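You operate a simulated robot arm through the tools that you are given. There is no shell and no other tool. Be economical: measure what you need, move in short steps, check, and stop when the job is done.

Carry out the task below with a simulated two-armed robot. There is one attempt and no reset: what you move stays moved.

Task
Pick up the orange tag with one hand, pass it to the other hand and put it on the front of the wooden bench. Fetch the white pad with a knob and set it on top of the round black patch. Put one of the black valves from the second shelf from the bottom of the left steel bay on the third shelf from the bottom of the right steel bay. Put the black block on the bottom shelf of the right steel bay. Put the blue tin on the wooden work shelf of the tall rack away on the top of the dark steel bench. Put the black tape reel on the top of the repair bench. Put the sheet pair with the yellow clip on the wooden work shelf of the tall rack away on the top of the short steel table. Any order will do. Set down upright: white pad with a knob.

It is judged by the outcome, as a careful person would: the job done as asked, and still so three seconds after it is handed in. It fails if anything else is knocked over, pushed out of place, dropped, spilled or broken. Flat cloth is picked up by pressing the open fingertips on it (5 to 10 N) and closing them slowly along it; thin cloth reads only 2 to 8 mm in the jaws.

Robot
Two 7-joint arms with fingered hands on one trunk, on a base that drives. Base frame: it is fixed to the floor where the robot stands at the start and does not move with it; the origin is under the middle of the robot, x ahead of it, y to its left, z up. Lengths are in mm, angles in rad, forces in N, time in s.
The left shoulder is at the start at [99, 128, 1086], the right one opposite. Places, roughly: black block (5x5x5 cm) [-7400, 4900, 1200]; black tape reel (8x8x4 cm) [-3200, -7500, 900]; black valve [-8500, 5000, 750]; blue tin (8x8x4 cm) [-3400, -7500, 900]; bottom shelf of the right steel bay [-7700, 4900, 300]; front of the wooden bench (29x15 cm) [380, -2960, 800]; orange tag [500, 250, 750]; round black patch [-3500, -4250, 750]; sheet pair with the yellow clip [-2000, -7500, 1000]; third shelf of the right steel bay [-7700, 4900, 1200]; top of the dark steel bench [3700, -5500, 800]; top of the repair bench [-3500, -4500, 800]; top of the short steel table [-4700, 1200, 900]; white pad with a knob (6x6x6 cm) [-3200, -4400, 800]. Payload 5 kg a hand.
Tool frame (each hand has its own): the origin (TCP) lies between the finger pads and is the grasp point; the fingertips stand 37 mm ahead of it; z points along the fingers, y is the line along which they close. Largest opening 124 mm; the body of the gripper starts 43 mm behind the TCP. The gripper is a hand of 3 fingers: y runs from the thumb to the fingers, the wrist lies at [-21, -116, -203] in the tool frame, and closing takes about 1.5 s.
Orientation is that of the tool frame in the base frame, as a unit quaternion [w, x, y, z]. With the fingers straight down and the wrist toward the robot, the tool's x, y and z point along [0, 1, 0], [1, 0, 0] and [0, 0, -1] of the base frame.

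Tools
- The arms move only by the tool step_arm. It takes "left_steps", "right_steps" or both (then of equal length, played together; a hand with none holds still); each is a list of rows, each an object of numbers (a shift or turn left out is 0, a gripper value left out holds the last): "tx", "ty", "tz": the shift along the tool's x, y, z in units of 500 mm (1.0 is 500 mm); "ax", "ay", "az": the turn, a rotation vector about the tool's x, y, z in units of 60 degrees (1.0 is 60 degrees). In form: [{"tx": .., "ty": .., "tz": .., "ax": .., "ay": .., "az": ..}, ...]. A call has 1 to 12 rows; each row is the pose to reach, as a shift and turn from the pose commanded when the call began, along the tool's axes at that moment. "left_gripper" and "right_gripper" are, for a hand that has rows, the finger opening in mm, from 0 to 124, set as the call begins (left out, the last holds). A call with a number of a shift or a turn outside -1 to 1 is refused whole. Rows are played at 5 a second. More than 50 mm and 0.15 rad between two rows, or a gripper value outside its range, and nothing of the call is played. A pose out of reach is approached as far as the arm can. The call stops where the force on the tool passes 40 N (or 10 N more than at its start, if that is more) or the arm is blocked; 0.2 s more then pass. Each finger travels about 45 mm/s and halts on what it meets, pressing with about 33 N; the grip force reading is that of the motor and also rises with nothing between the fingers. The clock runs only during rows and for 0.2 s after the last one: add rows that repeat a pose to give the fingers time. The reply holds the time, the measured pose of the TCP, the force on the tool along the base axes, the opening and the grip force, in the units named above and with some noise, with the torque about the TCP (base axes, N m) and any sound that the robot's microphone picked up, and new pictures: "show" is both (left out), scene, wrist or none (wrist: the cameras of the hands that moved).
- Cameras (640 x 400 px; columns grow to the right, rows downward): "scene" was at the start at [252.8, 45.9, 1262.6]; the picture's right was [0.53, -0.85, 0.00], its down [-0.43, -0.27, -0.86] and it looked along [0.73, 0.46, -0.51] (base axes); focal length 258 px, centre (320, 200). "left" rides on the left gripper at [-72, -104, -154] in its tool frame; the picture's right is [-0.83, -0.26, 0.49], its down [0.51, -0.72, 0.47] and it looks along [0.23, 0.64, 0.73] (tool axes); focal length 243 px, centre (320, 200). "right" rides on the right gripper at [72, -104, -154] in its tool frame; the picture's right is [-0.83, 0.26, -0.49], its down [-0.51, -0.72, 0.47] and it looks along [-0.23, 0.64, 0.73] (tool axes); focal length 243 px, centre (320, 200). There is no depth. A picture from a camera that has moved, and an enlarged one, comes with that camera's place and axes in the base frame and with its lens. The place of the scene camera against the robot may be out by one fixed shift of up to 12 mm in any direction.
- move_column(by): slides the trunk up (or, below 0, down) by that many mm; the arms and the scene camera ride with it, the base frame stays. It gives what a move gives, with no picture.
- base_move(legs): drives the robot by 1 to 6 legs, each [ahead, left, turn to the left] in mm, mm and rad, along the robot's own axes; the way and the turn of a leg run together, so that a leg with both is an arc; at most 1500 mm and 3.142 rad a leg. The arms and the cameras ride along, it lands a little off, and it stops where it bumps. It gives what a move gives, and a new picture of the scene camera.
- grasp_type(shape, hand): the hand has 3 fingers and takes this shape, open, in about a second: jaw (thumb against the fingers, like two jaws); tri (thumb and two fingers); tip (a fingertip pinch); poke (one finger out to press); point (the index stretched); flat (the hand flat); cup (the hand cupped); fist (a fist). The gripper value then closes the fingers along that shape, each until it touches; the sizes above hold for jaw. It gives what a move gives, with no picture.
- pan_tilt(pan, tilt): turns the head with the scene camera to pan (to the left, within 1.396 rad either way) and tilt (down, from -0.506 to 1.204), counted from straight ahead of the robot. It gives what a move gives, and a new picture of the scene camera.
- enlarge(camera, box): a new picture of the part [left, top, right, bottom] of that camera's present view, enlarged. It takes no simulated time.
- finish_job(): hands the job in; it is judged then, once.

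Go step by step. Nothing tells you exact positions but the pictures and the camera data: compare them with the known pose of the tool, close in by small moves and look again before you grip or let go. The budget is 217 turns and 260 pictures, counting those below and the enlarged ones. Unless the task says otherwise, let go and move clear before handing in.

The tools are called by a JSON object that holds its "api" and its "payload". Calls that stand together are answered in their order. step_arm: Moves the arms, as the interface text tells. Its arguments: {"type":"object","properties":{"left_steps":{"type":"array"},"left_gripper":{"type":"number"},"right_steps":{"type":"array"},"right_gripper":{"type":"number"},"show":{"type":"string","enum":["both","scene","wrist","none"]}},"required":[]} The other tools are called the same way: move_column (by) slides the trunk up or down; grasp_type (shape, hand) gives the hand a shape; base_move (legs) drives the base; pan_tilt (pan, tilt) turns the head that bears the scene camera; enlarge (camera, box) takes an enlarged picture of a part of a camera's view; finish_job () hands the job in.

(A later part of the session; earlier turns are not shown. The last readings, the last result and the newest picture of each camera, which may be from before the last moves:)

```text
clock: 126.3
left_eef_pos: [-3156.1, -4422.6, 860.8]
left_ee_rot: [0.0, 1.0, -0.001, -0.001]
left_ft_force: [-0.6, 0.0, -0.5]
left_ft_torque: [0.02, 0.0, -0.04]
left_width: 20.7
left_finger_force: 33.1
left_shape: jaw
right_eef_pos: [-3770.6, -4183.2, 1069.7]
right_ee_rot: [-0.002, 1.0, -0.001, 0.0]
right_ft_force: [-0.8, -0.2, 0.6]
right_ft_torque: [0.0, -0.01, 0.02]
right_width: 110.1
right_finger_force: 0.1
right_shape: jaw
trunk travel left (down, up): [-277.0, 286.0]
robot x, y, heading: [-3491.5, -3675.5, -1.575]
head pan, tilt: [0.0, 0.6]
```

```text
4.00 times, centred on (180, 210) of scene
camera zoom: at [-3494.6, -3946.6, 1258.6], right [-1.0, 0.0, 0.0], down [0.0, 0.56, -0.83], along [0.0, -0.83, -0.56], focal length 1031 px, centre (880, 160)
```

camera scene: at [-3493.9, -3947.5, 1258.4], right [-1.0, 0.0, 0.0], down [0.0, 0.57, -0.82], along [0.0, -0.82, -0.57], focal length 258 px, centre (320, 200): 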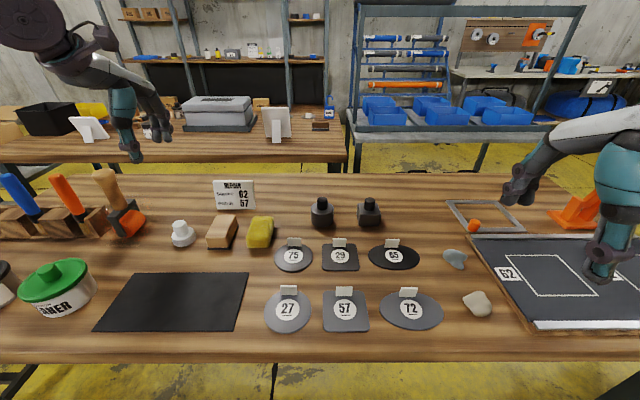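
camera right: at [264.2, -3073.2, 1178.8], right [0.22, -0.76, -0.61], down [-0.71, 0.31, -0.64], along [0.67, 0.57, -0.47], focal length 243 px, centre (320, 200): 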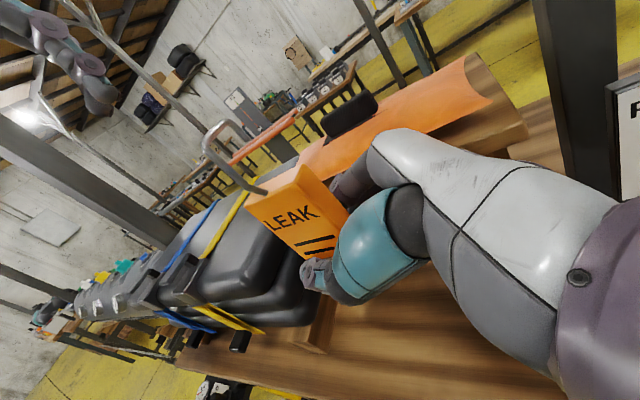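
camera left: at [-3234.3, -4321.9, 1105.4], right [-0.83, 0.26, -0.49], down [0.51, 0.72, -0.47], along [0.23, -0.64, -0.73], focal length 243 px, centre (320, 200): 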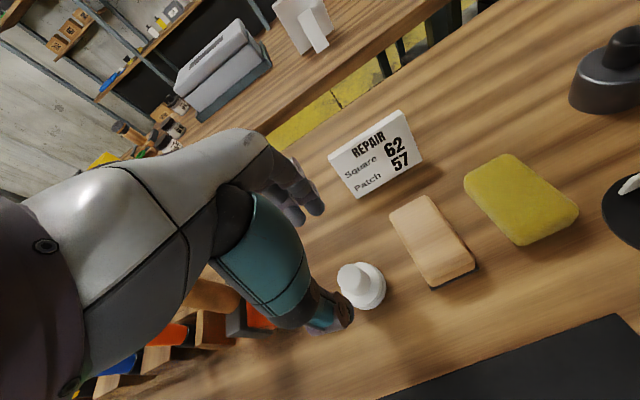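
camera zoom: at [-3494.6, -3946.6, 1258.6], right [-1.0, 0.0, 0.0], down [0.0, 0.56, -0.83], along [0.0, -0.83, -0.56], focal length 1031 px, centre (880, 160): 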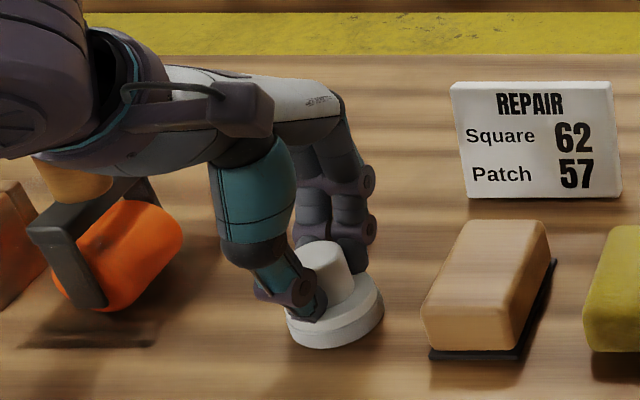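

{"api": "step_arm", "payload": {"left_steps": [{"tz": -0.04}, {"tz": -0.1}, {"tz": -0.16}, {"tz": -0.16}], "show": "none"}}

{"api": "enlarge", "payload": {"camera": "scene", "box": [110, 130, 250, 260]}}

{"api": "enlarge", "payload": {"camera": "left", "box": [240, 180, 420, 340]}}

```text
clock: 127.3
left_eef_pos: [-3154.4, -4423.9, 942.3]
left_ee_rot: [-0.002, 1.0, -0.002, -0.001]
left_ft_force: [0.2, -0.2, -0.8]
left_ft_torque: [-0.03, -0.02, -0.04]
left_width: 20.3
left_finger_force: 33.2
left_shape: jaw
right_eef_pos: [-3771.9, -4182.6, 1069.9]
right_ee_rot: [-0.002, 1.0, -0.001, -0.001]
right_ft_force: [0.1, 0.2, 0.3]
right_ft_torque: [-0.02, 0.02, 0.02]
right_width: 109.9
right_finger_force: 0.1
right_shape: jaw
trunk travel left (down, up): [-277.0, 286.0]
robot x, y, heading: [-3487.6, -3680.6, -1.578]
head pan, tilt: [0.0, 0.6]
```

```text
3.08 times, centred on (180, 195) of scene
camera zoom: at [-3494.4, -3947.1, 1258.5], right [-1.0, 0.0, 0.0], down [0.0, 0.57, -0.82], along [0.0, -0.82, -0.57], focal length 793 px, centre (751, 215)
```

zoom: 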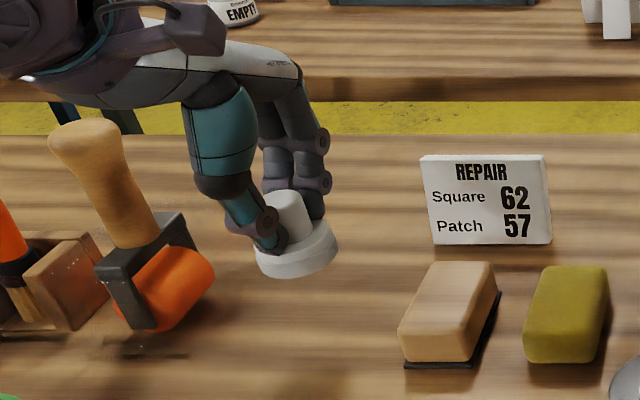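

```text
2.50 times, centred on (330, 260) of left
camera zoom: at [-3226.4, -4318.6, 1097.2], right [-0.83, 0.27, -0.49], down [0.51, 0.72, -0.47], along [0.23, -0.64, -0.73], focal length 606 px, centre (295, 50)
```

zoom: 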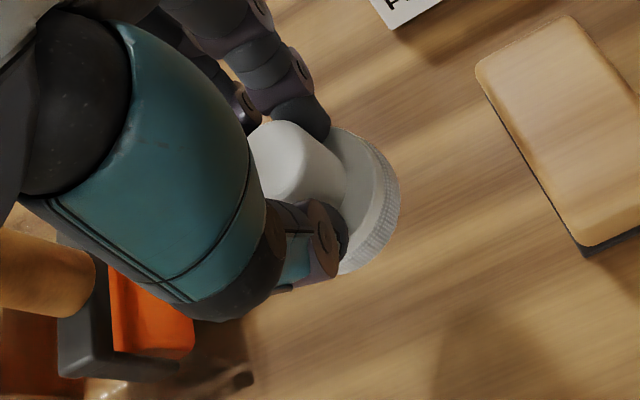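

The pad is held upright by its knob. I carry it over to patch 75.

{"api": "step_arm", "payload": {"left_steps": [{"tx": -0.09, "ty": -0.02}, {"tx": -0.18, "ty": -0.04}, {"tx": -0.27, "ty": -0.06}, {"tx": -0.36, "ty": -0.08}, {"tx": -0.45, "ty": -0.1}, {"tx": -0.54, "ty": -0.12}, {"tx": -0.578, "ty": -0.126}, {"tx": -0.578, "ty": -0.126}], "show": "wrist"}}

{"api": "enlarge", "payload": {"camera": "scene", "box": [220, 160, 380, 280]}}

```text
clock: 129.1
left_eef_pos: [-3443.5, -4357.4, 942.8]
left_ee_rot: [0.0, 1.0, -0.002, -0.001]
left_ft_force: [-1.1, -0.5, -0.9]
left_ft_torque: [0.02, 0.0, 0.04]
left_width: 20.4
left_finger_force: 33.1
left_shape: jaw
right_eef_pos: [-3772.4, -4181.0, 1071.4]
right_ee_rot: [-0.001, 1.0, -0.002, 0.0]
right_ft_force: [0.2, -0.2, 1.1]
right_ft_torque: [0.01, -0.02, -0.01]
right_width: 110.0
right_finger_force: 0.0
right_shape: jaw
trunk travel left (down, up): [-277.0, 286.0]
robot x, y, heading: [-3491.8, -3679.7, -1.571]
head pan, tilt: [0.0, 0.6]
camera left: at [-3516.0, -4253.0, 1097.4], right [-0.83, 0.26, -0.49], down [0.51, 0.72, -0.47], along [0.23, -0.64, -0.73], focal length 243 px, centre (320, 200)
```

left: 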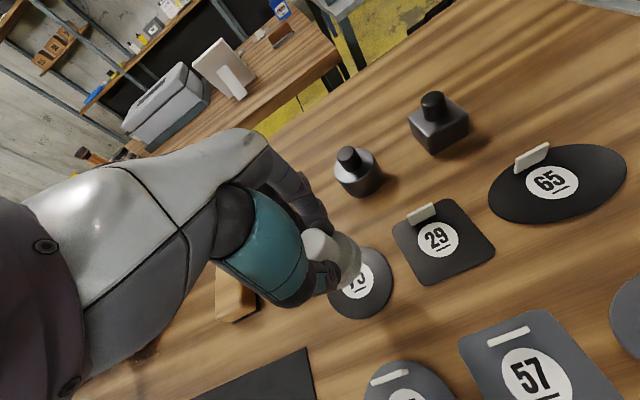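

```text
3.33 times, centred on (300, 220) of scene
camera zoom: at [-3494.9, -3946.0, 1258.8], right [-1.0, 0.0, 0.0], down [0.0, 0.56, -0.83], along [0.0, -0.83, -0.56], focal length 859 px, centre (387, 133)
```

zoom: 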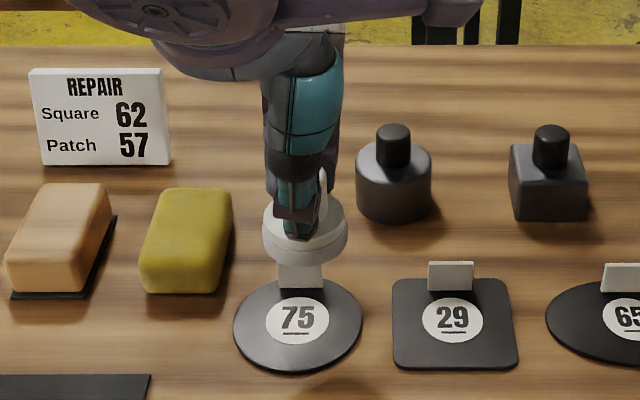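

{"api": "step_arm", "payload": {"left_steps": [{"tx": 0.022, "ty": 0.006}, {"tx": 0.022, "ty": 0.006, "tz": 0.05}, {"tx": 0.022, "ty": 0.006, "tz": 0.1}, {"tx": 0.022, "ty": 0.006, "tz": 0.12}, {"tx": 0.022, "ty": 0.006, "tz": 0.12}], "show": "none"}}

{"api": "enlarge", "payload": {"camera": "scene", "box": [250, 200, 350, 280]}}

{"api": "enlarge", "payload": {"camera": "left", "box": [270, 200, 420, 330]}}

```text
clock: 130.3
left_eef_pos: [-3432.0, -4362.6, 882.9]
left_ee_rot: [0.0, 1.0, -0.002, -0.001]
left_ft_force: [-0.4, 0.9, -0.3]
left_ft_torque: [0.0, -0.06, 0.01]
left_width: 20.4
left_finger_force: 33.1
left_shape: jaw
right_eef_pos: [-3772.1, -4182.9, 1069.8]
right_ee_rot: [-0.002, 1.0, -0.001, 0.0]
right_ft_force: [0.2, 0.6, -0.2]
right_ft_torque: [0.0, 0.0, 0.0]
right_width: 109.6
right_finger_force: 0.0
right_shape: jaw
trunk travel left (down, up): [-277.0, 286.0]
robot x, y, heading: [-3491.0, -3680.6, -1.576]
head pan, tilt: [0.0, 0.6]
```

```text
5.00 times, centred on (300, 240) of scene
camera zoom: at [-3494.7, -3946.7, 1258.6], right [-1.0, 0.0, 0.0], down [0.0, 0.56, -0.83], along [0.0, -0.83, -0.56], focal length 1288 px, centre (420, 0)
```

zoom: 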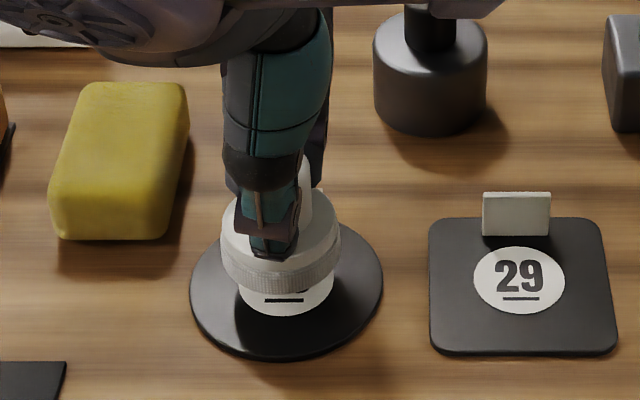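

```text
3.08 times, centred on (345, 265) of left
camera zoom: at [-3504.6, -4257.4, 1037.6], right [-0.83, 0.27, -0.49], down [0.51, 0.72, -0.47], along [0.23, -0.64, -0.73], focal length 746 px, centre (243, 0)
```

zoom: 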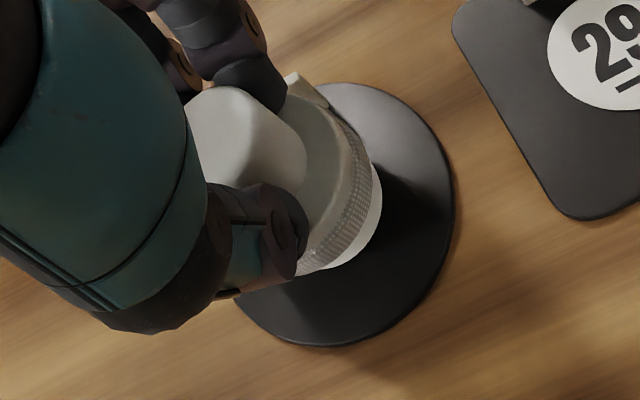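

{"api": "step_arm", "payload": {"left_steps": [{"tx": -0.005, "ty": -0.014}, {"tx": -0.005, "ty": -0.014, "tz": 0.02}, {"tx": -0.005, "ty": -0.014, "tz": 0.028}, {"tx": -0.005, "ty": -0.014, "tz": 0.031}, {"tx": -0.005, "ty": -0.014, "tz": 0.034}, {"tx": -0.005, "ty": -0.014, "tz": 0.034}], "show": "none"}}

{"api": "enlarge", "payload": {"camera": "scene", "box": [250, 200, 350, 280]}}

```text
clock: 131.7
left_eef_pos: [-3434.8, -4355.2, 865.2]
left_ee_rot: [0.0, 1.0, -0.002, -0.001]
left_ft_force: [-0.6, -0.7, -0.5]
left_ft_torque: [0.01, 0.0, 0.0]
left_width: 20.3
left_finger_force: 33.6
left_shape: jaw
right_eef_pos: [-3772.5, -4181.9, 1070.1]
right_ee_rot: [-0.002, 1.0, -0.002, 0.0]
right_ft_force: [0.5, -0.1, -0.4]
right_ft_torque: [-0.01, 0.0, -0.01]
right_width: 109.8
right_finger_force: 0.0
right_shape: jaw
trunk travel left (down, up): [-277.0, 286.0]
robot x, y, heading: [-3493.2, -3679.4, -1.573]
head pan, tilt: [0.0, 0.6]
```

```text
5.00 times, centred on (300, 240) of scene
camera zoom: at [-3494.6, -3946.5, 1258.6], right [-1.0, 0.0, 0.0], down [0.0, 0.56, -0.83], along [0.0, -0.83, -0.56], focal length 1288 px, centre (420, 0)
```

zoom: 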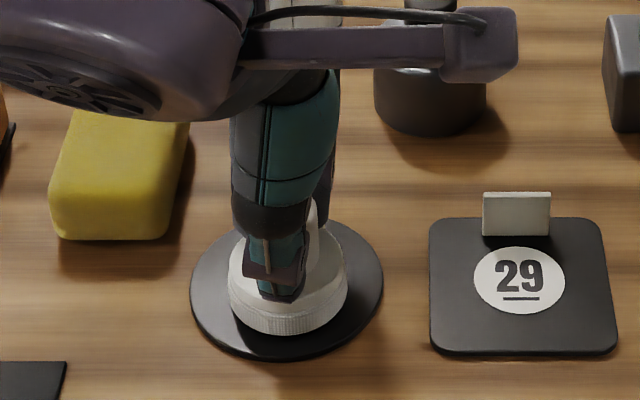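

{"api": "step_arm", "payload": {"left_steps": [{"tz": 0.003}, {"tz": 0.006}, {"tz": 0.006}], "show": "none"}}

```text
clock: 132.5
left_eef_pos: [-3434.1, -4353.7, 864.5]
left_ee_rot: [0.002, 1.0, -0.002, -0.002]
left_ft_force: [0.7, -0.5, 9.4]
left_ft_torque: [-0.27, 0.17, 0.01]
left_width: 20.2
left_finger_force: 33.5
left_shape: jaw
right_eef_pos: [-3771.3, -4182.0, 1070.2]
right_ee_rot: [-0.001, 1.0, -0.002, -0.001]
right_ft_force: [1.1, -0.7, 0.9]
right_ft_torque: [-0.02, -0.03, 0.0]
right_width: 109.9
right_finger_force: 0.0
right_shape: jaw
trunk travel left (down, up): [-277.0, 286.0]
robot x, y, heading: [-3493.9, -3678.7, -1.574]
head pan, tilt: [0.0, 0.6]
```

{"api": "step_arm", "payload": {"left_steps": [{}, {}, {}, {}], "left_gripper": 38, "show": "none"}}

{"api": "step_arm", "payload": {"left_steps": [{"tz": -0.03}, {"tz": -0.08}, {"tz": -0.16}, {"tz": -0.24}, {"tz": -0.33}], "show": "scene"}}

```text
clock: 133.5
left_eef_pos: [-3435.8, -4352.7, 863.4]
left_ee_rot: [0.0, 1.0, -0.002, -0.001]
left_ft_force: [-1.6, 1.1, 9.0]
left_ft_torque: [-0.16, 0.05, -0.02]
left_width: 37.5
left_finger_force: 0.0
left_shape: jaw
right_eef_pos: [-3772.1, -4180.9, 1070.7]
right_ee_rot: [-0.001, 1.0, -0.002, 0.001]
right_ft_force: [-0.4, -0.1, 0.4]
right_ft_torque: [0.0, 0.02, -0.03]
right_width: 110.1
right_finger_force: 0.0
right_shape: jaw
trunk travel left (down, up): [-277.0, 286.0]
robot x, y, heading: [-3489.9, -3679.5, -1.572]
head pan, tilt: [0.0, 0.6]
```

```text
clock: 134.7
left_eef_pos: [-3434.4, -4352.5, 1029.5]
left_ee_rot: [-0.001, 1.0, -0.002, 0.0]
left_ft_force: [0.1, 0.7, 0.1]
left_ft_torque: [-0.02, 0.01, 0.02]
left_width: 38.5
left_finger_force: 0.0
left_shape: jaw
right_eef_pos: [-3771.8, -4180.4, 1070.0]
right_ee_rot: [-0.002, 1.0, -0.002, 0.0]
right_ft_force: [0.9, -0.4, 0.1]
right_ft_torque: [-0.03, -0.02, 0.02]
right_width: 110.0
right_finger_force: 0.2
right_shape: jaw
trunk travel left (down, up): [-277.0, 286.0]
robot x, y, heading: [-3494.2, -3678.9, -1.576]
head pan, tilt: [0.0, 0.6]
camera scene: at [-3494.8, -3944.8, 1259.0], right [-1.0, 0.0, 0.0], down [0.0, 0.56, -0.83], along [0.0, -0.83, -0.56], focal length 258 px, centre (320, 200)
```

scene: 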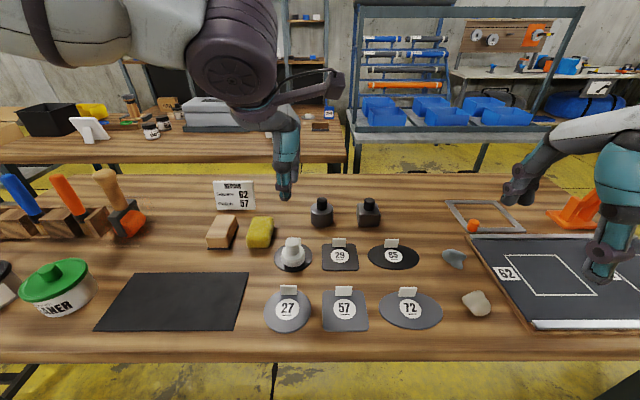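

The white pad stands upright on patch 75. Next I study the area behind for a route to the tall rack.

{"api": "enlarge", "payload": {"camera": "scene", "box": [0, 0, 360, 180]}}

{"api": "step_arm", "payload": {"left_steps": [{"tz": -0.08}, {"tz": -0.16}, {"tz": -0.24, "ty": -0.08}, {"tz": -0.3, "ty": -0.16}, {"tz": -0.3, "ty": -0.24}, {"tz": -0.3, "ty": -0.32, "tx": 0.08}, {"tz": -0.3, "ty": -0.4, "tx": 0.15}], "left_gripper": 110, "show": "none"}}

```text
1.78 times, centred on (180, 90) of scene
camera zoom: at [-3494.8, -3944.8, 1259.0], right [-1.0, 0.0, 0.0], down [0.0, 0.56, -0.83], along [0.0, -0.83, -0.56], focal length 458 px, centre (569, 396)
```

zoom: 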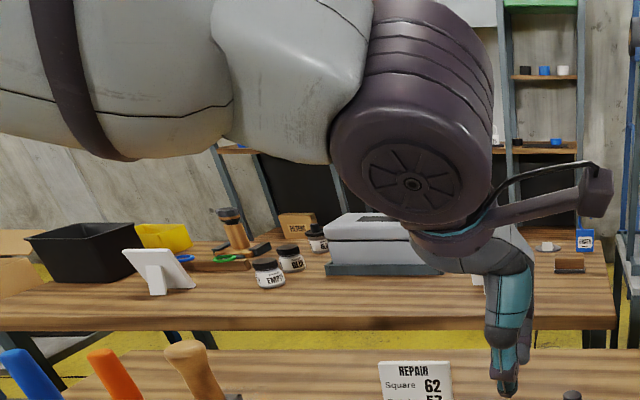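

```text
refused: row 3 steps farther than a row can; nothing moved
```

{"api": "step_arm", "payload": {"left_steps": [{"tz": -0.08}, {"tz": -0.16}, {"tz": -0.24}, {"tz": -0.3}, {"tz": -0.3, "ty": -0.09}, {"tz": -0.3, "ty": -0.18}, {"tz": -0.3, "ty": -0.27}, {"tz": -0.3, "ty": -0.33, "tx": 0.06}, {"tz": -0.3, "ty": -0.38, "tx": 0.13}], "left_gripper": 110, "show": "none"}}

{"api": "base_move", "payload": {"legs": [[-550, 0, 0], [0, 0, 1.571], [1400, 0, 0], [1300, 0, 0], [0, 0, -1.571]]}}

{"api": "pan_tilt", "payload": {"pan": -0.35, "tilt": 0.3}}

```text
clock: 136.7
left_eef_pos: [-3363.0, -4160.1, 1179.0]
left_ee_rot: [0.001, 1.0, -0.002, -0.002]
left_ft_force: [0.1, 0.0, 0.5]
left_ft_torque: [0.0, 0.04, -0.01]
left_width: 109.6
left_finger_force: 0.2
left_shape: jaw
right_eef_pos: [-3769.8, -4181.1, 1071.6]
right_ee_rot: [0.0, 1.0, -0.001, -0.002]
right_ft_force: [-0.2, 0.2, 0.0]
right_ft_torque: [-0.01, 0.01, -0.01]
right_width: 110.0
right_finger_force: 0.1
right_shape: jaw
trunk travel left (down, up): [-277.0, 286.0]
robot x, y, heading: [-3491.1, -3680.2, -1.575]
head pan, tilt: [0.0, 0.6]
```

```text
clock: 160.2
left_eef_pos: [-689.4, -3621.2, 1179.0]
left_ee_rot: [0.0, 1.0, -0.013, -0.001]
left_ft_force: [-0.1, 0.1, 0.7]
left_ft_torque: [0.01, -0.03, -0.02]
left_width: 110.0
left_finger_force: 0.2
left_shape: jaw
right_eef_pos: [-1094.0, -3630.6, 1070.0]
right_ee_rot: [-0.001, 1.0, -0.012, 0.001]
right_ft_force: [-0.5, 0.6, 0.4]
right_ft_torque: [-0.01, -0.02, 0.04]
right_width: 110.2
right_finger_force: 0.1
right_shape: jaw
trunk travel left (down, up): [-277.0, 286.0]
robot x, y, heading: [-804.7, -3134.1, -1.595]
head pan, tilt: [0.0, 0.6]
camera scene: at [-812.8, -3401.9, 1258.6], right [-1.0, 0.02, 0.0], down [0.01, 0.56, -0.83], along [-0.02, -0.82, -0.56], focal length 258 px, centre (320, 200)
```

scene: 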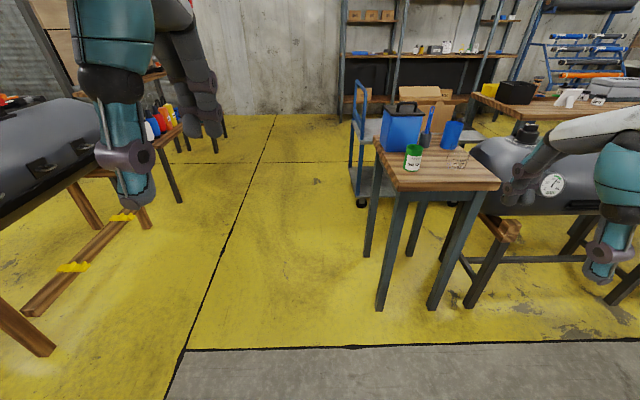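

```text
clock: 161.0
left_eef_pos: [-690.3, -3620.3, 1178.9]
left_ee_rot: [0.0, 1.0, -0.012, -0.001]
left_ft_force: [0.5, 0.3, 0.0]
left_ft_torque: [0.0, -0.03, 0.0]
left_width: 109.9
left_finger_force: 0.0
left_shape: jaw
right_eef_pos: [-1094.5, -3631.2, 1069.9]
right_ee_rot: [-0.001, 1.0, -0.012, 0.001]
right_ft_force: [-0.4, -0.5, 0.5]
right_ft_torque: [-0.01, 0.0, 0.01]
right_width: 109.9
right_finger_force: 0.0
right_shape: jaw
trunk travel left (down, up): [-277.0, 286.0]
robot x, y, heading: [-805.6, -3137.1, -1.596]
head pan, tilt: [-0.351, 0.3]
camera scene: at [-844.8, -3400.5, 1286.0], right [-0.93, 0.37, 0.0], down [0.11, 0.28, -0.96], along [-0.35, -0.89, -0.3], focal length 258 px, centre (320, 200)
```

scene: 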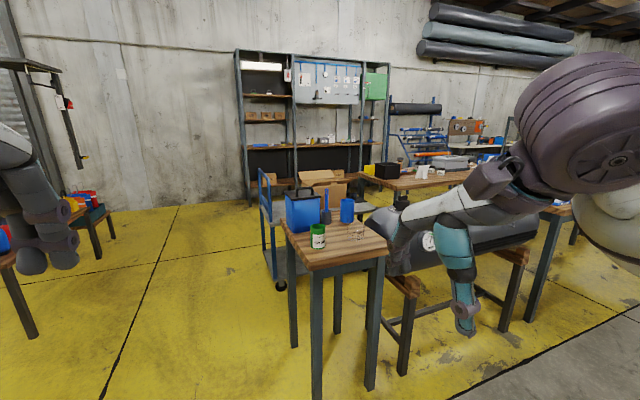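

The corridor at x≈−450 is clear. I drive down to the rack's level and look west along it.

{"api": "base_move", "payload": {"legs": [[0, 350, 0.024], [1500, 0, 0], [1500, 0, 0], [450, 0, 0]]}}

{"api": "pan_tilt", "payload": {"pan": -1.1, "tilt": 0.35}}

```text
clock: 181.1
left_eef_pos: [-341.7, -7081.4, 1178.5]
left_ee_rot: [0.0, 1.0, -0.009, 0.0]
left_ft_force: [0.0, -0.4, -0.4]
left_ft_torque: [-0.04, 0.02, -0.01]
left_width: 109.9
left_finger_force: 0.0
left_shape: jaw
right_eef_pos: [-747.2, -7094.1, 1070.7]
right_ee_rot: [-0.002, 1.0, -0.008, -0.001]
right_ft_force: [-0.2, -0.3, -0.3]
right_ft_torque: [0.0, 0.01, -0.04]
right_width: 109.9
right_finger_force: 0.0
right_shape: jaw
trunk travel left (down, up): [-277.0, 286.0]
robot x, y, heading: [-455.3, -6597.7, -1.592]
head pan, tilt: [-0.351, 0.3]
camera scene: at [-497.6, -6862.6, 1286.3], right [-0.93, 0.36, 0.0], down [0.11, 0.28, -0.96], along [-0.35, -0.89, -0.3], focal length 258 px, centre (320, 200)
```

scene: 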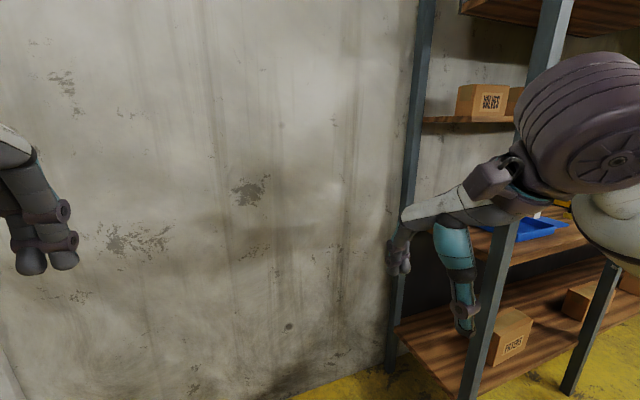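

```text
clock: 182.2
left_eef_pos: [-342.0, -7082.1, 1179.1]
left_ee_rot: [-0.001, 1.0, -0.01, -0.001]
left_ft_force: [0.1, 0.2, -0.3]
left_ft_torque: [0.0, 0.03, 0.03]
left_width: 110.0
left_finger_force: 0.1
left_shape: jaw
right_eef_pos: [-744.8, -7095.5, 1070.7]
right_ee_rot: [-0.001, 1.0, -0.009, 0.0]
right_ft_force: [-0.1, -0.1, 1.5]
right_ft_torque: [0.0, 0.0, -0.01]
right_width: 110.1
right_finger_force: 0.0
right_shape: jaw
trunk travel left (down, up): [-277.0, 286.0]
robot x, y, heading: [-458.7, -6599.7, -1.591]
head pan, tilt: [-1.1, 0.351]
camera scene: at [-547.6, -6816.7, 1281.4], right [-0.44, 0.9, 0.0], down [0.31, 0.15, -0.94], along [-0.84, -0.41, -0.34], focal length 258 px, centre (320, 200)
```

scene: 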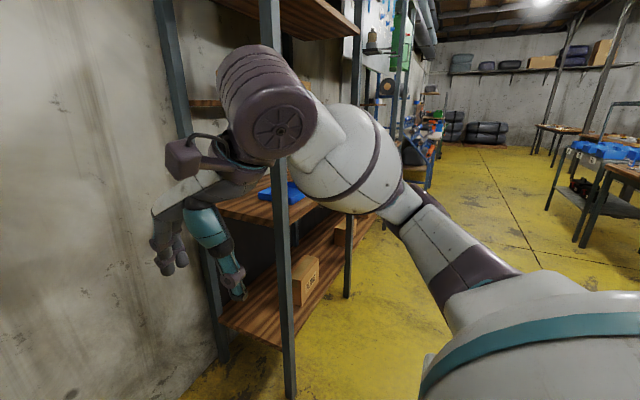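

{"api": "base_move", "payload": {"legs": [[60, -1400, 0.02]]}}

{"api": "pan_tilt", "payload": {"pan": 0.0, "tilt": 0.45}}

```text
clock: 194.7
left_eef_pos: [-1736.8, -7126.7, 1178.9]
left_ee_rot: [0.0, 1.0, 0.002, -0.001]
left_ft_force: [0.0, 1.0, -0.2]
left_ft_torque: [-0.01, -0.01, -0.03]
left_width: 110.1
left_finger_force: 0.0
left_shape: jaw
right_eef_pos: [-2141.7, -7149.7, 1070.5]
right_ee_rot: [-0.001, 1.0, 0.001, 0.0]
right_ft_force: [-0.3, -1.0, 0.1]
right_ft_torque: [0.04, 0.0, -0.03]
right_width: 109.8
right_finger_force: 0.0
right_shape: jaw
trunk travel left (down, up): [-277.0, 286.0]
robot x, y, heading: [-1866.5, -6644.0, -1.566]
head pan, tilt: [-1.1, 0.351]
camera scene: at [-1949.1, -6866.6, 1281.4], right [-0.46, 0.89, 0.0], down [0.31, 0.16, -0.94], along [-0.84, -0.43, -0.34], focal length 258 px, centre (320, 200)
```

scene: 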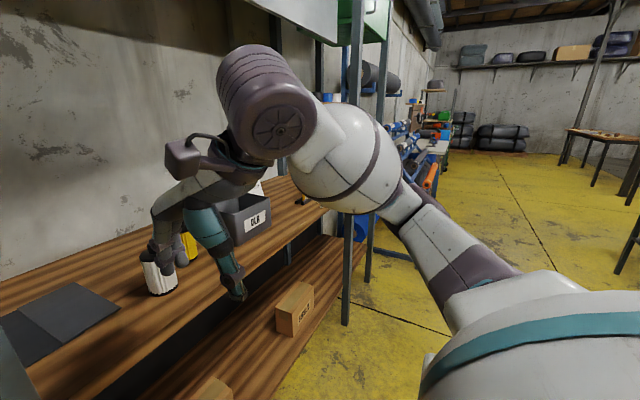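

```text
clock: 196.0
left_eef_pos: [-1737.7, -7128.0, 1179.8]
left_ee_rot: [0.0, 1.0, 0.003, -0.001]
left_ft_force: [0.3, -0.4, -0.5]
left_ft_torque: [0.0, -0.02, -0.02]
left_width: 110.0
left_finger_force: 0.1
left_shape: jaw
right_eef_pos: [-2141.7, -7150.9, 1070.1]
right_ee_rot: [-0.002, 1.0, 0.002, 0.0]
right_ft_force: [-0.2, -0.2, 0.6]
right_ft_torque: [-0.02, -0.03, -0.01]
right_width: 109.8
right_finger_force: 0.1
right_shape: jaw
trunk travel left (down, up): [-277.0, 286.0]
robot x, y, heading: [-1862.9, -6641.1, -1.565]
head pan, tilt: [0.0, 0.45]
camera scene: at [-1866.1, -6916.1, 1272.2], right [-1.0, 0.0, 0.0], down [0.0, 0.44, -0.9], along [0.0, -0.9, -0.44], focal length 258 px, centre (320, 200)
```

scene: 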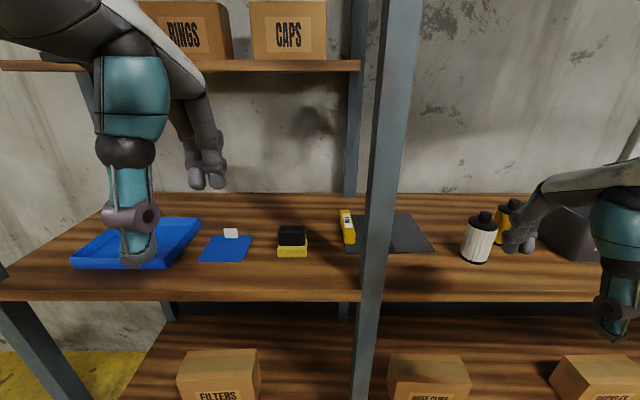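

{"api": "base_move", "payload": {"legs": [[0, -1250, -0.003]]}}

```text
clock: 207.2
left_eef_pos: [-2977.1, -7134.4, 1179.4]
left_ee_rot: [0.0, 1.0, 0.005, -0.001]
left_ft_force: [0.5, 1.1, -0.2]
left_ft_torque: [-0.01, 0.03, 0.01]
left_width: 109.8
left_finger_force: 0.1
left_shape: jaw
right_eef_pos: [-3382.1, -7157.7, 1070.4]
right_ee_rot: [-0.003, 1.0, 0.004, 0.0]
right_ft_force: [-0.1, 0.4, 0.1]
right_ft_torque: [-0.02, -0.02, -0.01]
right_width: 109.6
right_finger_force: 0.0
right_shape: jaw
trunk travel left (down, up): [-277.0, 286.0]
robot x, y, heading: [-3107.7, -6650.9, -1.561]
head pan, tilt: [0.0, 0.45]
camera scene: at [-3107.7, -6922.5, 1272.2], right [-1.0, -0.01, 0.0], down [0.0, 0.44, -0.9], along [0.01, -0.9, -0.44], focal length 258 px, centre (320, 200)
```

scene: 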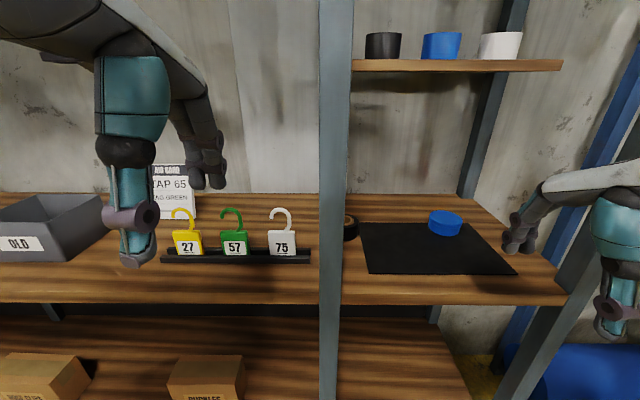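

The reel is half hidden behind the middle post, the blue tin on a black mat right of it. I shift right to see the reel better.

{"api": "base_move", "payload": {"legs": [[0, -120, -0.01]]}}

{"api": "pan_tilt", "payload": {"pan": -0.05, "tilt": 0.6}}

{"api": "enlarge", "payload": {"camera": "scene", "box": [250, 120, 450, 240]}}

```text
clock: 208.8
left_eef_pos: [-3098.6, -7135.2, 1178.4]
left_ee_rot: [0.0, 1.0, -0.001, -0.001]
left_ft_force: [0.6, -0.9, 1.0]
left_ft_torque: [0.02, -0.01, 0.0]
left_width: 109.8
left_finger_force: 0.0
left_shape: jaw
right_eef_pos: [-3505.3, -7153.9, 1071.4]
right_ee_rot: [-0.001, 1.0, -0.002, -0.001]
right_ft_force: [-0.3, -0.2, 1.1]
right_ft_torque: [-0.04, -0.01, -0.02]
right_width: 109.7
right_finger_force: 0.1
right_shape: jaw
trunk travel left (down, up): [-277.0, 286.0]
robot x, y, heading: [-3225.8, -6654.7, -1.573]
head pan, tilt: [0.0, 0.45]
camera scene: at [-3227.9, -6922.8, 1272.2], right [-1.0, 0.0, 0.0], down [0.0, 0.44, -0.9], along [0.0, -0.9, -0.44], focal length 258 px, centre (320, 200)
```

scene: 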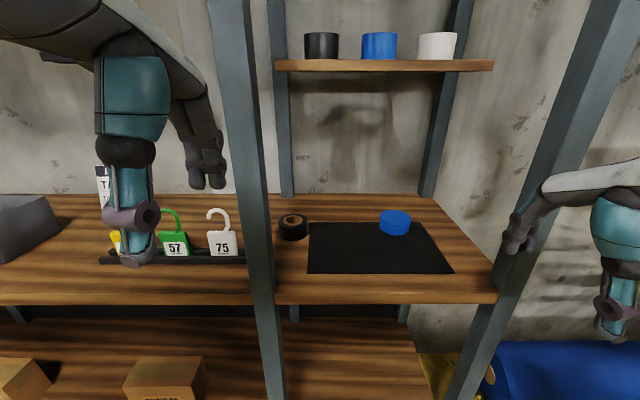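

```text
clock: 209.5
left_eef_pos: [-3099.7, -7136.2, 1178.9]
left_ee_rot: [0.0, 1.0, -0.001, -0.002]
left_ft_force: [-0.1, 0.3, 1.0]
left_ft_torque: [0.01, -0.01, -0.03]
left_width: 109.9
left_finger_force: 0.1
left_shape: jaw
right_eef_pos: [-3505.9, -7154.0, 1069.8]
right_ee_rot: [-0.002, 1.0, -0.002, 0.0]
right_ft_force: [0.5, -0.4, 0.1]
right_ft_torque: [0.0, -0.01, -0.01]
right_width: 109.7
right_finger_force: 0.1
right_shape: jaw
trunk travel left (down, up): [-277.0, 286.0]
robot x, y, heading: [-3225.8, -6658.7, -1.573]
head pan, tilt: [-0.051, 0.6]
camera scene: at [-3233.1, -6919.1, 1258.7], right [-1.0, 0.05, 0.0], down [0.03, 0.56, -0.83], along [-0.04, -0.82, -0.56], focal length 258 px, centre (320, 200)
```

scene: 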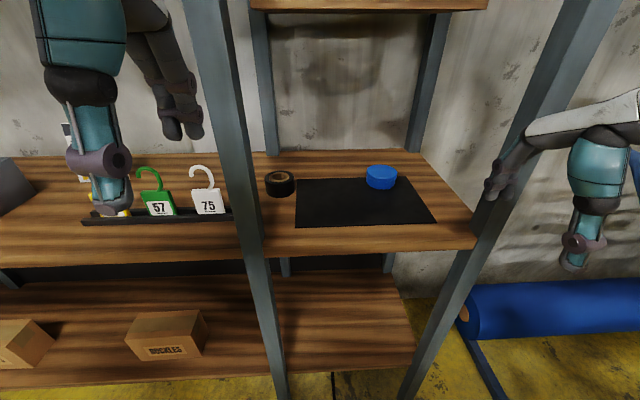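

```text
3.20 times, centred on (350, 180) of scene
camera zoom: at [-3233.1, -6919.1, 1258.7], right [-1.0, 0.05, 0.0], down [0.03, 0.56, -0.83], along [-0.04, -0.82, -0.56], focal length 825 px, centre (224, 264)
```

zoom: 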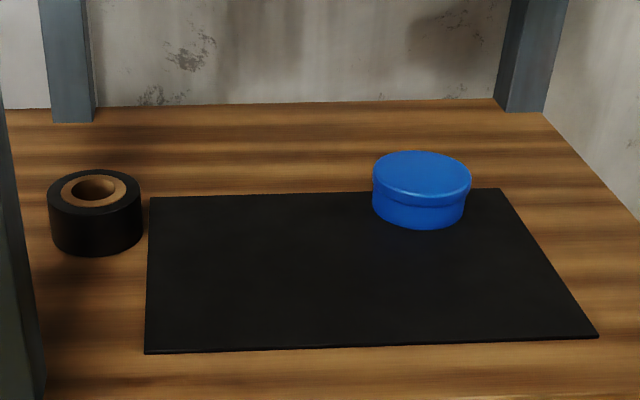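

Reel ≈ (−3153, −7528), tin ≈ (−3430, −7520), shelf z≈880, front posts at x≈−3101 and −3612. I pull the left hand back and move a bit closer.

{"api": "step_arm", "payload": {"left_steps": [{"ty": -0.08, "tx": 0.03}, {"ty": -0.16, "tx": 0.06}, {"ty": -0.22, "tx": 0.09}], "right_steps": [{"ty": -0.03, "tx": 0.08, "az": -0.1}, {"ty": -0.05, "tx": 0.16, "az": -0.2}, {"ty": -0.05, "tx": 0.24, "az": -0.3}], "show": "none"}}

{"api": "base_move", "payload": {"legs": [[85, 0, 0]]}}

```text
clock: 210.3
left_eef_pos: [-3053.4, -7035.5, 1197.0]
left_ee_rot: [-0.002, 1.0, -0.002, -0.002]
left_ft_force: [0.0, 0.1, 0.0]
left_ft_torque: [0.0, 0.06, 0.0]
left_width: 109.8
left_finger_force: 0.0
left_shape: jaw
left hand out of reach, approached as far as the arm can: row 2, 3
right_eef_pos: [-3382.1, -7147.1, 1084.1]
right_ee_rot: [-0.003, 0.988, 0.155, -0.001]
right_ft_force: [1.1, 0.5, -0.3]
right_ft_torque: [0.01, 0.04, 0.02]
right_width: 109.6
right_finger_force: 0.1
right_shape: jaw
right hand out of reach, approached as far as the arm can: row 1, 2, 3
trunk travel left (down, up): [-277.0, 286.0]
robot x, y, heading: [-3221.4, -6650.6, -1.572]
head pan, tilt: [-0.051, 0.6]
```

```text
clock: 211.4
left_eef_pos: [-3056.8, -7117.5, 1198.1]
left_ee_rot: [-0.002, 1.0, -0.002, 0.0]
left_ft_force: [0.6, 0.1, -0.8]
left_ft_torque: [0.01, 0.02, -0.02]
left_width: 109.9
left_finger_force: 0.1
left_shape: jaw
right_eef_pos: [-3383.7, -7230.3, 1084.2]
right_ee_rot: [-0.003, 0.988, 0.155, 0.0]
right_ft_force: [0.1, 0.7, -0.2]
right_ft_torque: [0.05, 0.0, 0.0]
right_width: 110.0
right_finger_force: 0.2
right_shape: jaw
trunk travel left (down, up): [-277.0, 286.0]
robot x, y, heading: [-3224.8, -6735.3, -1.576]
head pan, tilt: [-0.051, 0.6]
camera scene: at [-3232.8, -7001.9, 1258.8], right [-1.0, 0.06, 0.0], down [0.03, 0.56, -0.83], along [-0.05, -0.82, -0.56], focal length 258 px, centre (320, 200)
```

scene: 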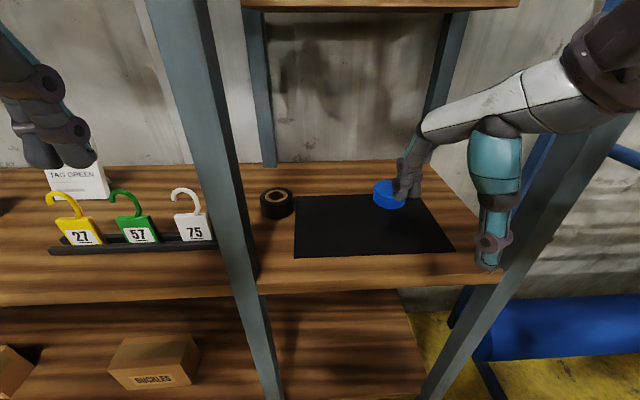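

{"api": "step_arm", "payload": {"right_steps": [{"tx": 0.03, "ty": 0.09, "tz": 0.01, "az": -0.04}, {"tx": 0.06, "ty": 0.18, "tz": 0.02, "az": -0.08}, {"tx": 0.12, "ty": 0.26, "tz": 0.04, "az": -0.12}, {"tx": 0.18, "ty": 0.33, "tz": 0.06, "az": -0.16}, {"tx": 0.24, "ty": 0.4, "tz": 0.08, "az": -0.2}, {"tx": 0.305, "ty": 0.455, "tz": 0.088, "az": -0.2}, {"tx": 0.305, "ty": 0.455, "tz": 0.088, "az": -0.2}], "right_gripper": 110}}

```text
refused: row 3 steps farther than a row can; nothing moved
```

{"api": "step_arm", "payload": {"right_steps": [{"tx": 0.03, "ty": 0.09, "tz": 0.01, "az": -0.04}, {"tx": 0.06, "ty": 0.18, "tz": 0.02, "az": -0.08}, {"tx": 0.11, "ty": 0.25, "tz": 0.04, "az": -0.12}, {"tx": 0.16, "ty": 0.32, "tz": 0.06, "az": -0.16}, {"tx": 0.22, "ty": 0.38, "tz": 0.08, "az": -0.2}, {"tx": 0.28, "ty": 0.44, "tz": 0.088, "az": -0.2}, {"tx": 0.305, "ty": 0.455, "tz": 0.088, "az": -0.2}, {"tx": 0.305, "ty": 0.455, "tz": 0.088, "az": -0.2}], "right_gripper": 110}}

```text
clock: 213.4
left_eef_pos: [-3117.3, -7104.8, 1207.4]
left_ee_rot: [0.012, 0.996, -0.083, -0.001]
left_ft_force: [0.7, -0.7, -0.1]
left_ft_torque: [0.04, 0.1, -0.07]
left_width: 109.9
left_finger_force: 0.0
left_shape: jaw
right_eef_pos: [-3283.8, -7367.3, 1066.5]
right_ee_rot: [0.022, 0.985, 0.173, -0.007]
right_ft_force: [0.5, -0.6, -0.4]
right_ft_torque: [0.07, 0.03, 0.03]
right_width: 110.0
right_finger_force: 0.1
right_shape: jaw
trunk travel left (down, up): [-277.0, 286.0]
robot x, y, heading: [-3228.8, -6732.1, -1.738]
head pan, tilt: [-0.051, 0.6]
stopped in row 8 (right hand): the arm was blocked; the commanded pose is now the measured one
camera scene: at [-3270.9, -6961.4, 1264.6], right [-0.98, 0.22, 0.0], down [0.12, 0.53, -0.84], along [-0.18, -0.82, -0.54], focal length 258 px, centre (320, 200)
camera right: at [-3249.4, -7238.8, 1215.1], right [-0.69, -0.51, 0.52], down [-0.72, 0.49, -0.49], along [0.0, -0.71, -0.7], focal length 243 px, centre (320, 200)
```

scene: 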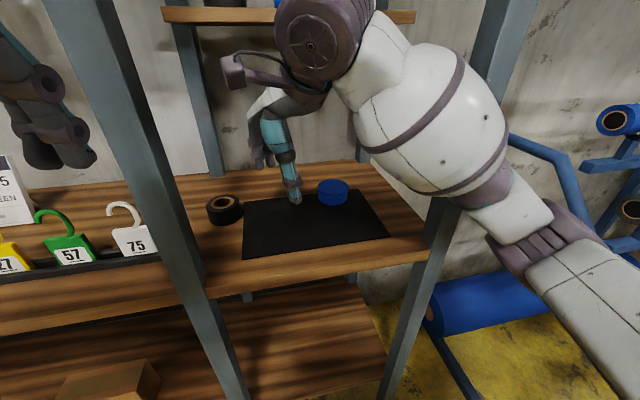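
right: 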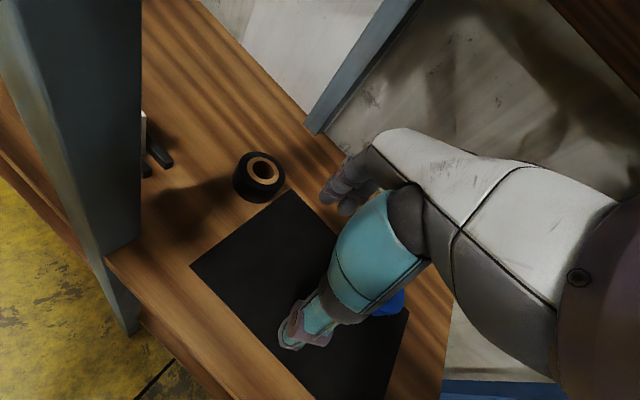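

My right elbow met the right-hand rack post and the base swung a little; nothing on the shelf moved. I back straight out, square up, and go in again from further left so the elbow stays between the posts.

{"api": "base_move", "payload": {"legs": [[-300, 0, 0], [0, 0, 0.167], [0, 240, 0]]}}

```text
clock: 214.1
left_eef_pos: [-3117.3, -7110.3, 1204.0]
left_ee_rot: [0.007, 0.996, -0.086, -0.002]
left_ft_force: [0.4, -0.2, -0.4]
left_ft_torque: [0.05, 0.03, 0.0]
left_width: 109.8
left_finger_force: 0.2
left_shape: jaw
right_eef_pos: [-3283.5, -7369.2, 1066.8]
right_ee_rot: [0.022, 0.985, 0.172, -0.006]
right_ft_force: [-0.2, 0.5, 0.2]
right_ft_torque: [0.04, -0.01, 0.03]
right_width: 109.6
right_finger_force: 0.0
right_shape: jaw
trunk travel left (down, up): [-277.0, 286.0]
robot x, y, heading: [-3225.8, -6725.2, -1.748]
head pan, tilt: [-0.051, 0.6]
stopped in leg 1: the robot was blocked; the commanded pose is now the measured one
camera scene: at [-3270.2, -6965.0, 1263.2], right [-0.97, 0.22, 0.0], down [0.12, 0.54, -0.84], along [-0.19, -0.81, -0.55], focal length 258 px, centre (320, 200)
```

scene: 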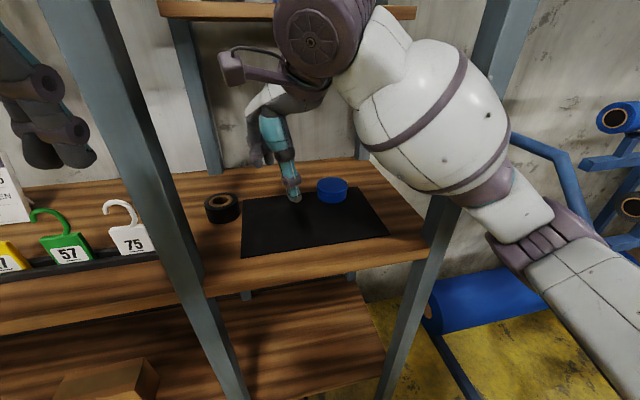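

{"api": "base_move", "payload": {"legs": [[-60, 60, 0]]}}

```text
clock: 215.3
left_eef_pos: [-3052.9, -7084.3, 1197.9]
left_ee_rot: [-0.001, 0.996, -0.085, 0.0]
left_ft_force: [0.5, 0.2, 0.2]
left_ft_torque: [-0.01, -0.04, 0.03]
left_width: 109.8
left_finger_force: 0.0
left_shape: jaw
right_eef_pos: [-3217.7, -7341.2, 1052.0]
right_ee_rot: [0.011, 0.985, 0.174, -0.002]
right_ft_force: [0.5, -0.3, 0.1]
right_ft_torque: [-0.03, 0.0, 0.03]
right_width: 110.0
right_finger_force: 0.0
right_shape: jaw
trunk travel left (down, up): [-277.0, 286.0]
robot x, y, heading: [-3155.1, -6679.0, -1.743]
head pan, tilt: [-0.051, 0.6]
camera scene: at [-3207.1, -6941.1, 1258.5], right [-0.98, 0.22, 0.0], down [0.12, 0.55, -0.82], along [-0.18, -0.8, -0.57], focal length 258 px, centre (320, 200)
```

scene: 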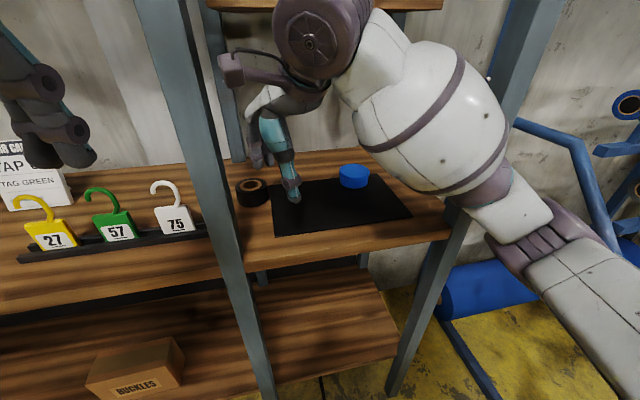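

{"api": "base_move", "payload": {"legs": [[-250, 0, 0], [0, 0, 0.172], [0, 130, 0]]}}

```text
clock: 219.2
left_eef_pos: [-2812.2, -6814.6, 1197.8]
left_ee_rot: [-0.001, 1.0, 0.0, 0.0]
left_ft_force: [0.2, -0.3, 0.0]
left_ft_torque: [-0.01, 0.02, 0.03]
left_width: 109.9
left_finger_force: 0.1
left_shape: jaw
right_eef_pos: [-2932.0, -7097.1, 1052.5]
right_ee_rot: [0.011, 0.966, 0.257, -0.001]
right_ft_force: [-0.3, 0.2, -0.1]
right_ft_torque: [-0.03, 0.03, 0.0]
right_width: 110.0
right_finger_force: 0.0
right_shape: jaw
trunk travel left (down, up): [-277.0, 286.0]
robot x, y, heading: [-2983.5, -6431.0, -1.566]
head pan, tilt: [-0.051, 0.6]
camera scene: at [-2989.0, -6700.3, 1258.6], right [-1.0, 0.05, 0.0], down [0.03, 0.56, -0.83], along [-0.04, -0.82, -0.56], focal length 258 px, centre (320, 200)
```

scene: 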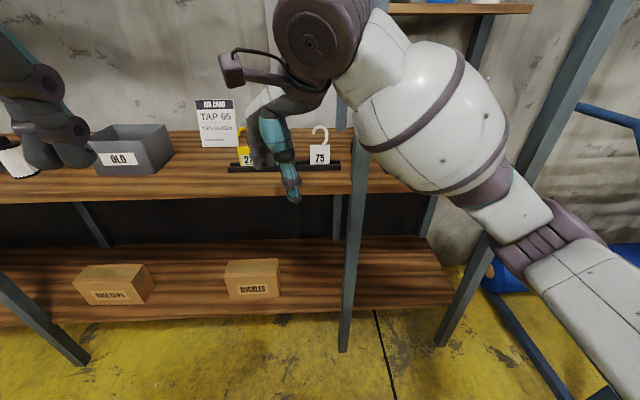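

{"api": "step_arm", "payload": {"right_steps": [{"tx": -0.076, "ty": -0.043}, {"tx": -0.152, "ty": -0.087}, {"tx": -0.228, "ty": -0.13}, {"tx": -0.303, "ty": -0.173}, {"tx": -0.379, "ty": -0.217}, {"tx": -0.455, "ty": -0.26}, {"tx": -0.455, "ty": -0.26}], "show": "scene"}}

```text
clock: 220.8
left_eef_pos: [-2810.5, -6815.4, 1197.4]
left_ee_rot: [0.0, 1.0, 0.001, 0.0]
left_ft_force: [0.7, -0.5, -0.6]
left_ft_torque: [0.05, 0.02, 0.01]
left_width: 109.6
left_finger_force: 0.1
left_shape: jaw
right_eef_pos: [-3192.0, -7098.2, 1053.8]
right_ee_rot: [0.011, 0.966, 0.257, -0.002]
right_ft_force: [0.1, -0.6, 0.1]
right_ft_torque: [-0.01, -0.01, 0.03]
right_width: 109.9
right_finger_force: 0.1
right_shape: jaw
trunk travel left (down, up): [-277.0, 286.0]
robot x, y, heading: [-2979.6, -6433.3, -1.574]
head pan, tilt: [-0.051, 0.6]
camera scene: at [-2987.5, -6700.8, 1258.5], right [-1.0, 0.05, 0.0], down [0.03, 0.56, -0.82], along [-0.04, -0.82, -0.57], focal length 258 px, centre (320, 200)
```

scene: 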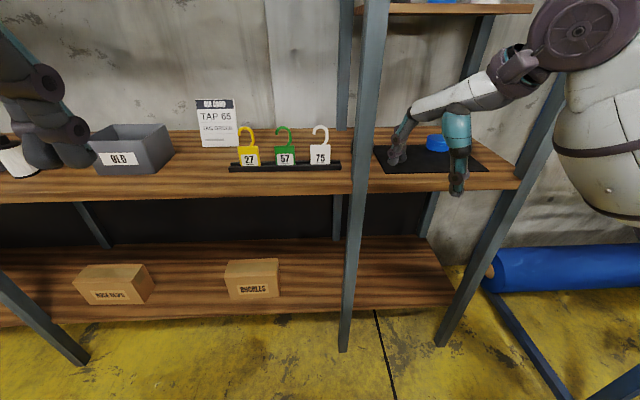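

{"api": "base_move", "payload": {"legs": [[330, 0, 0]]}}

{"api": "step_arm", "payload": {"right_steps": [{"tz": 0.0}], "show": "wrist"}}

```text
clock: 223.0
left_eef_pos: [-2812.9, -7147.1, 1197.1]
left_ee_rot: [-0.001, 1.0, -0.001, 0.0]
left_ft_force: [1.2, -0.2, -0.1]
left_ft_torque: [0.05, -0.02, 0.02]
left_width: 109.8
left_finger_force: 0.1
left_shape: jaw
right_eef_pos: [-3194.4, -7428.6, 1052.5]
right_ee_rot: [0.01, 0.966, 0.257, -0.002]
right_ft_force: [-0.2, -0.5, -0.1]
right_ft_torque: [0.0, 0.01, 0.01]
right_width: 109.8
right_finger_force: 0.1
right_shape: jaw
trunk travel left (down, up): [-277.0, 286.0]
robot x, y, heading: [-2986.5, -6764.3, -1.575]
head pan, tilt: [-0.051, 0.6]
camera scene: at [-2989.4, -7031.7, 1258.8], right [-1.0, 0.05, 0.0], down [0.03, 0.56, -0.83], along [-0.04, -0.82, -0.56], focal length 258 px, centre (320, 200)
```

scene: 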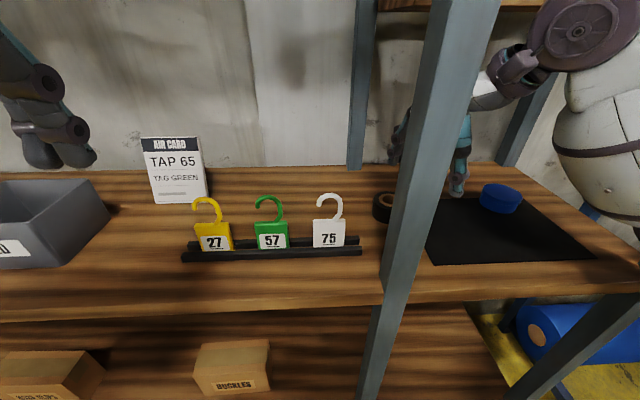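

```text
clock: 223.4
left_eef_pos: [-2813.0, -7145.0, 1198.5]
left_ee_rot: [0.0, 1.0, 0.0, -0.001]
left_ft_force: [0.6, -0.2, -0.3]
left_ft_torque: [-0.04, -0.01, 0.0]
left_width: 110.0
left_finger_force: 0.0
left_shape: jaw
right_eef_pos: [-3193.1, -7428.7, 1054.5]
right_ee_rot: [0.011, 0.967, 0.256, -0.001]
right_ft_force: [0.3, 0.0, -0.4]
right_ft_torque: [0.01, 0.01, -0.01]
right_width: 110.2
right_finger_force: 0.1
right_shape: jaw
trunk travel left (down, up): [-277.0, 286.0]
robot x, y, heading: [-2983.3, -6767.2, -1.574]
head pan, tilt: [-0.051, 0.6]
camera right: at [-3182.5, -7298.4, 1205.5], right [-0.59, -0.63, 0.51], down [-0.8, 0.36, -0.48], along [0.12, -0.69, -0.72], focal length 243 px, centre (320, 200)
```

right: 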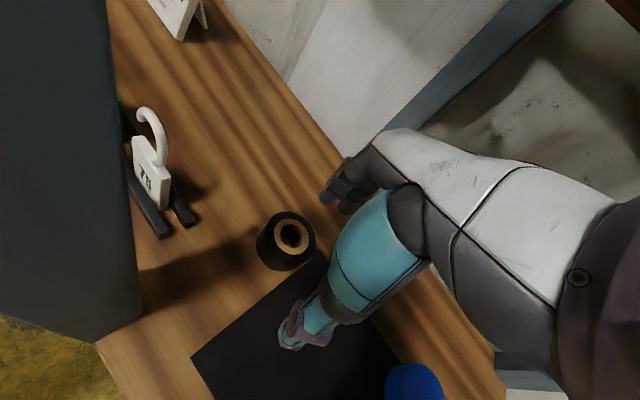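

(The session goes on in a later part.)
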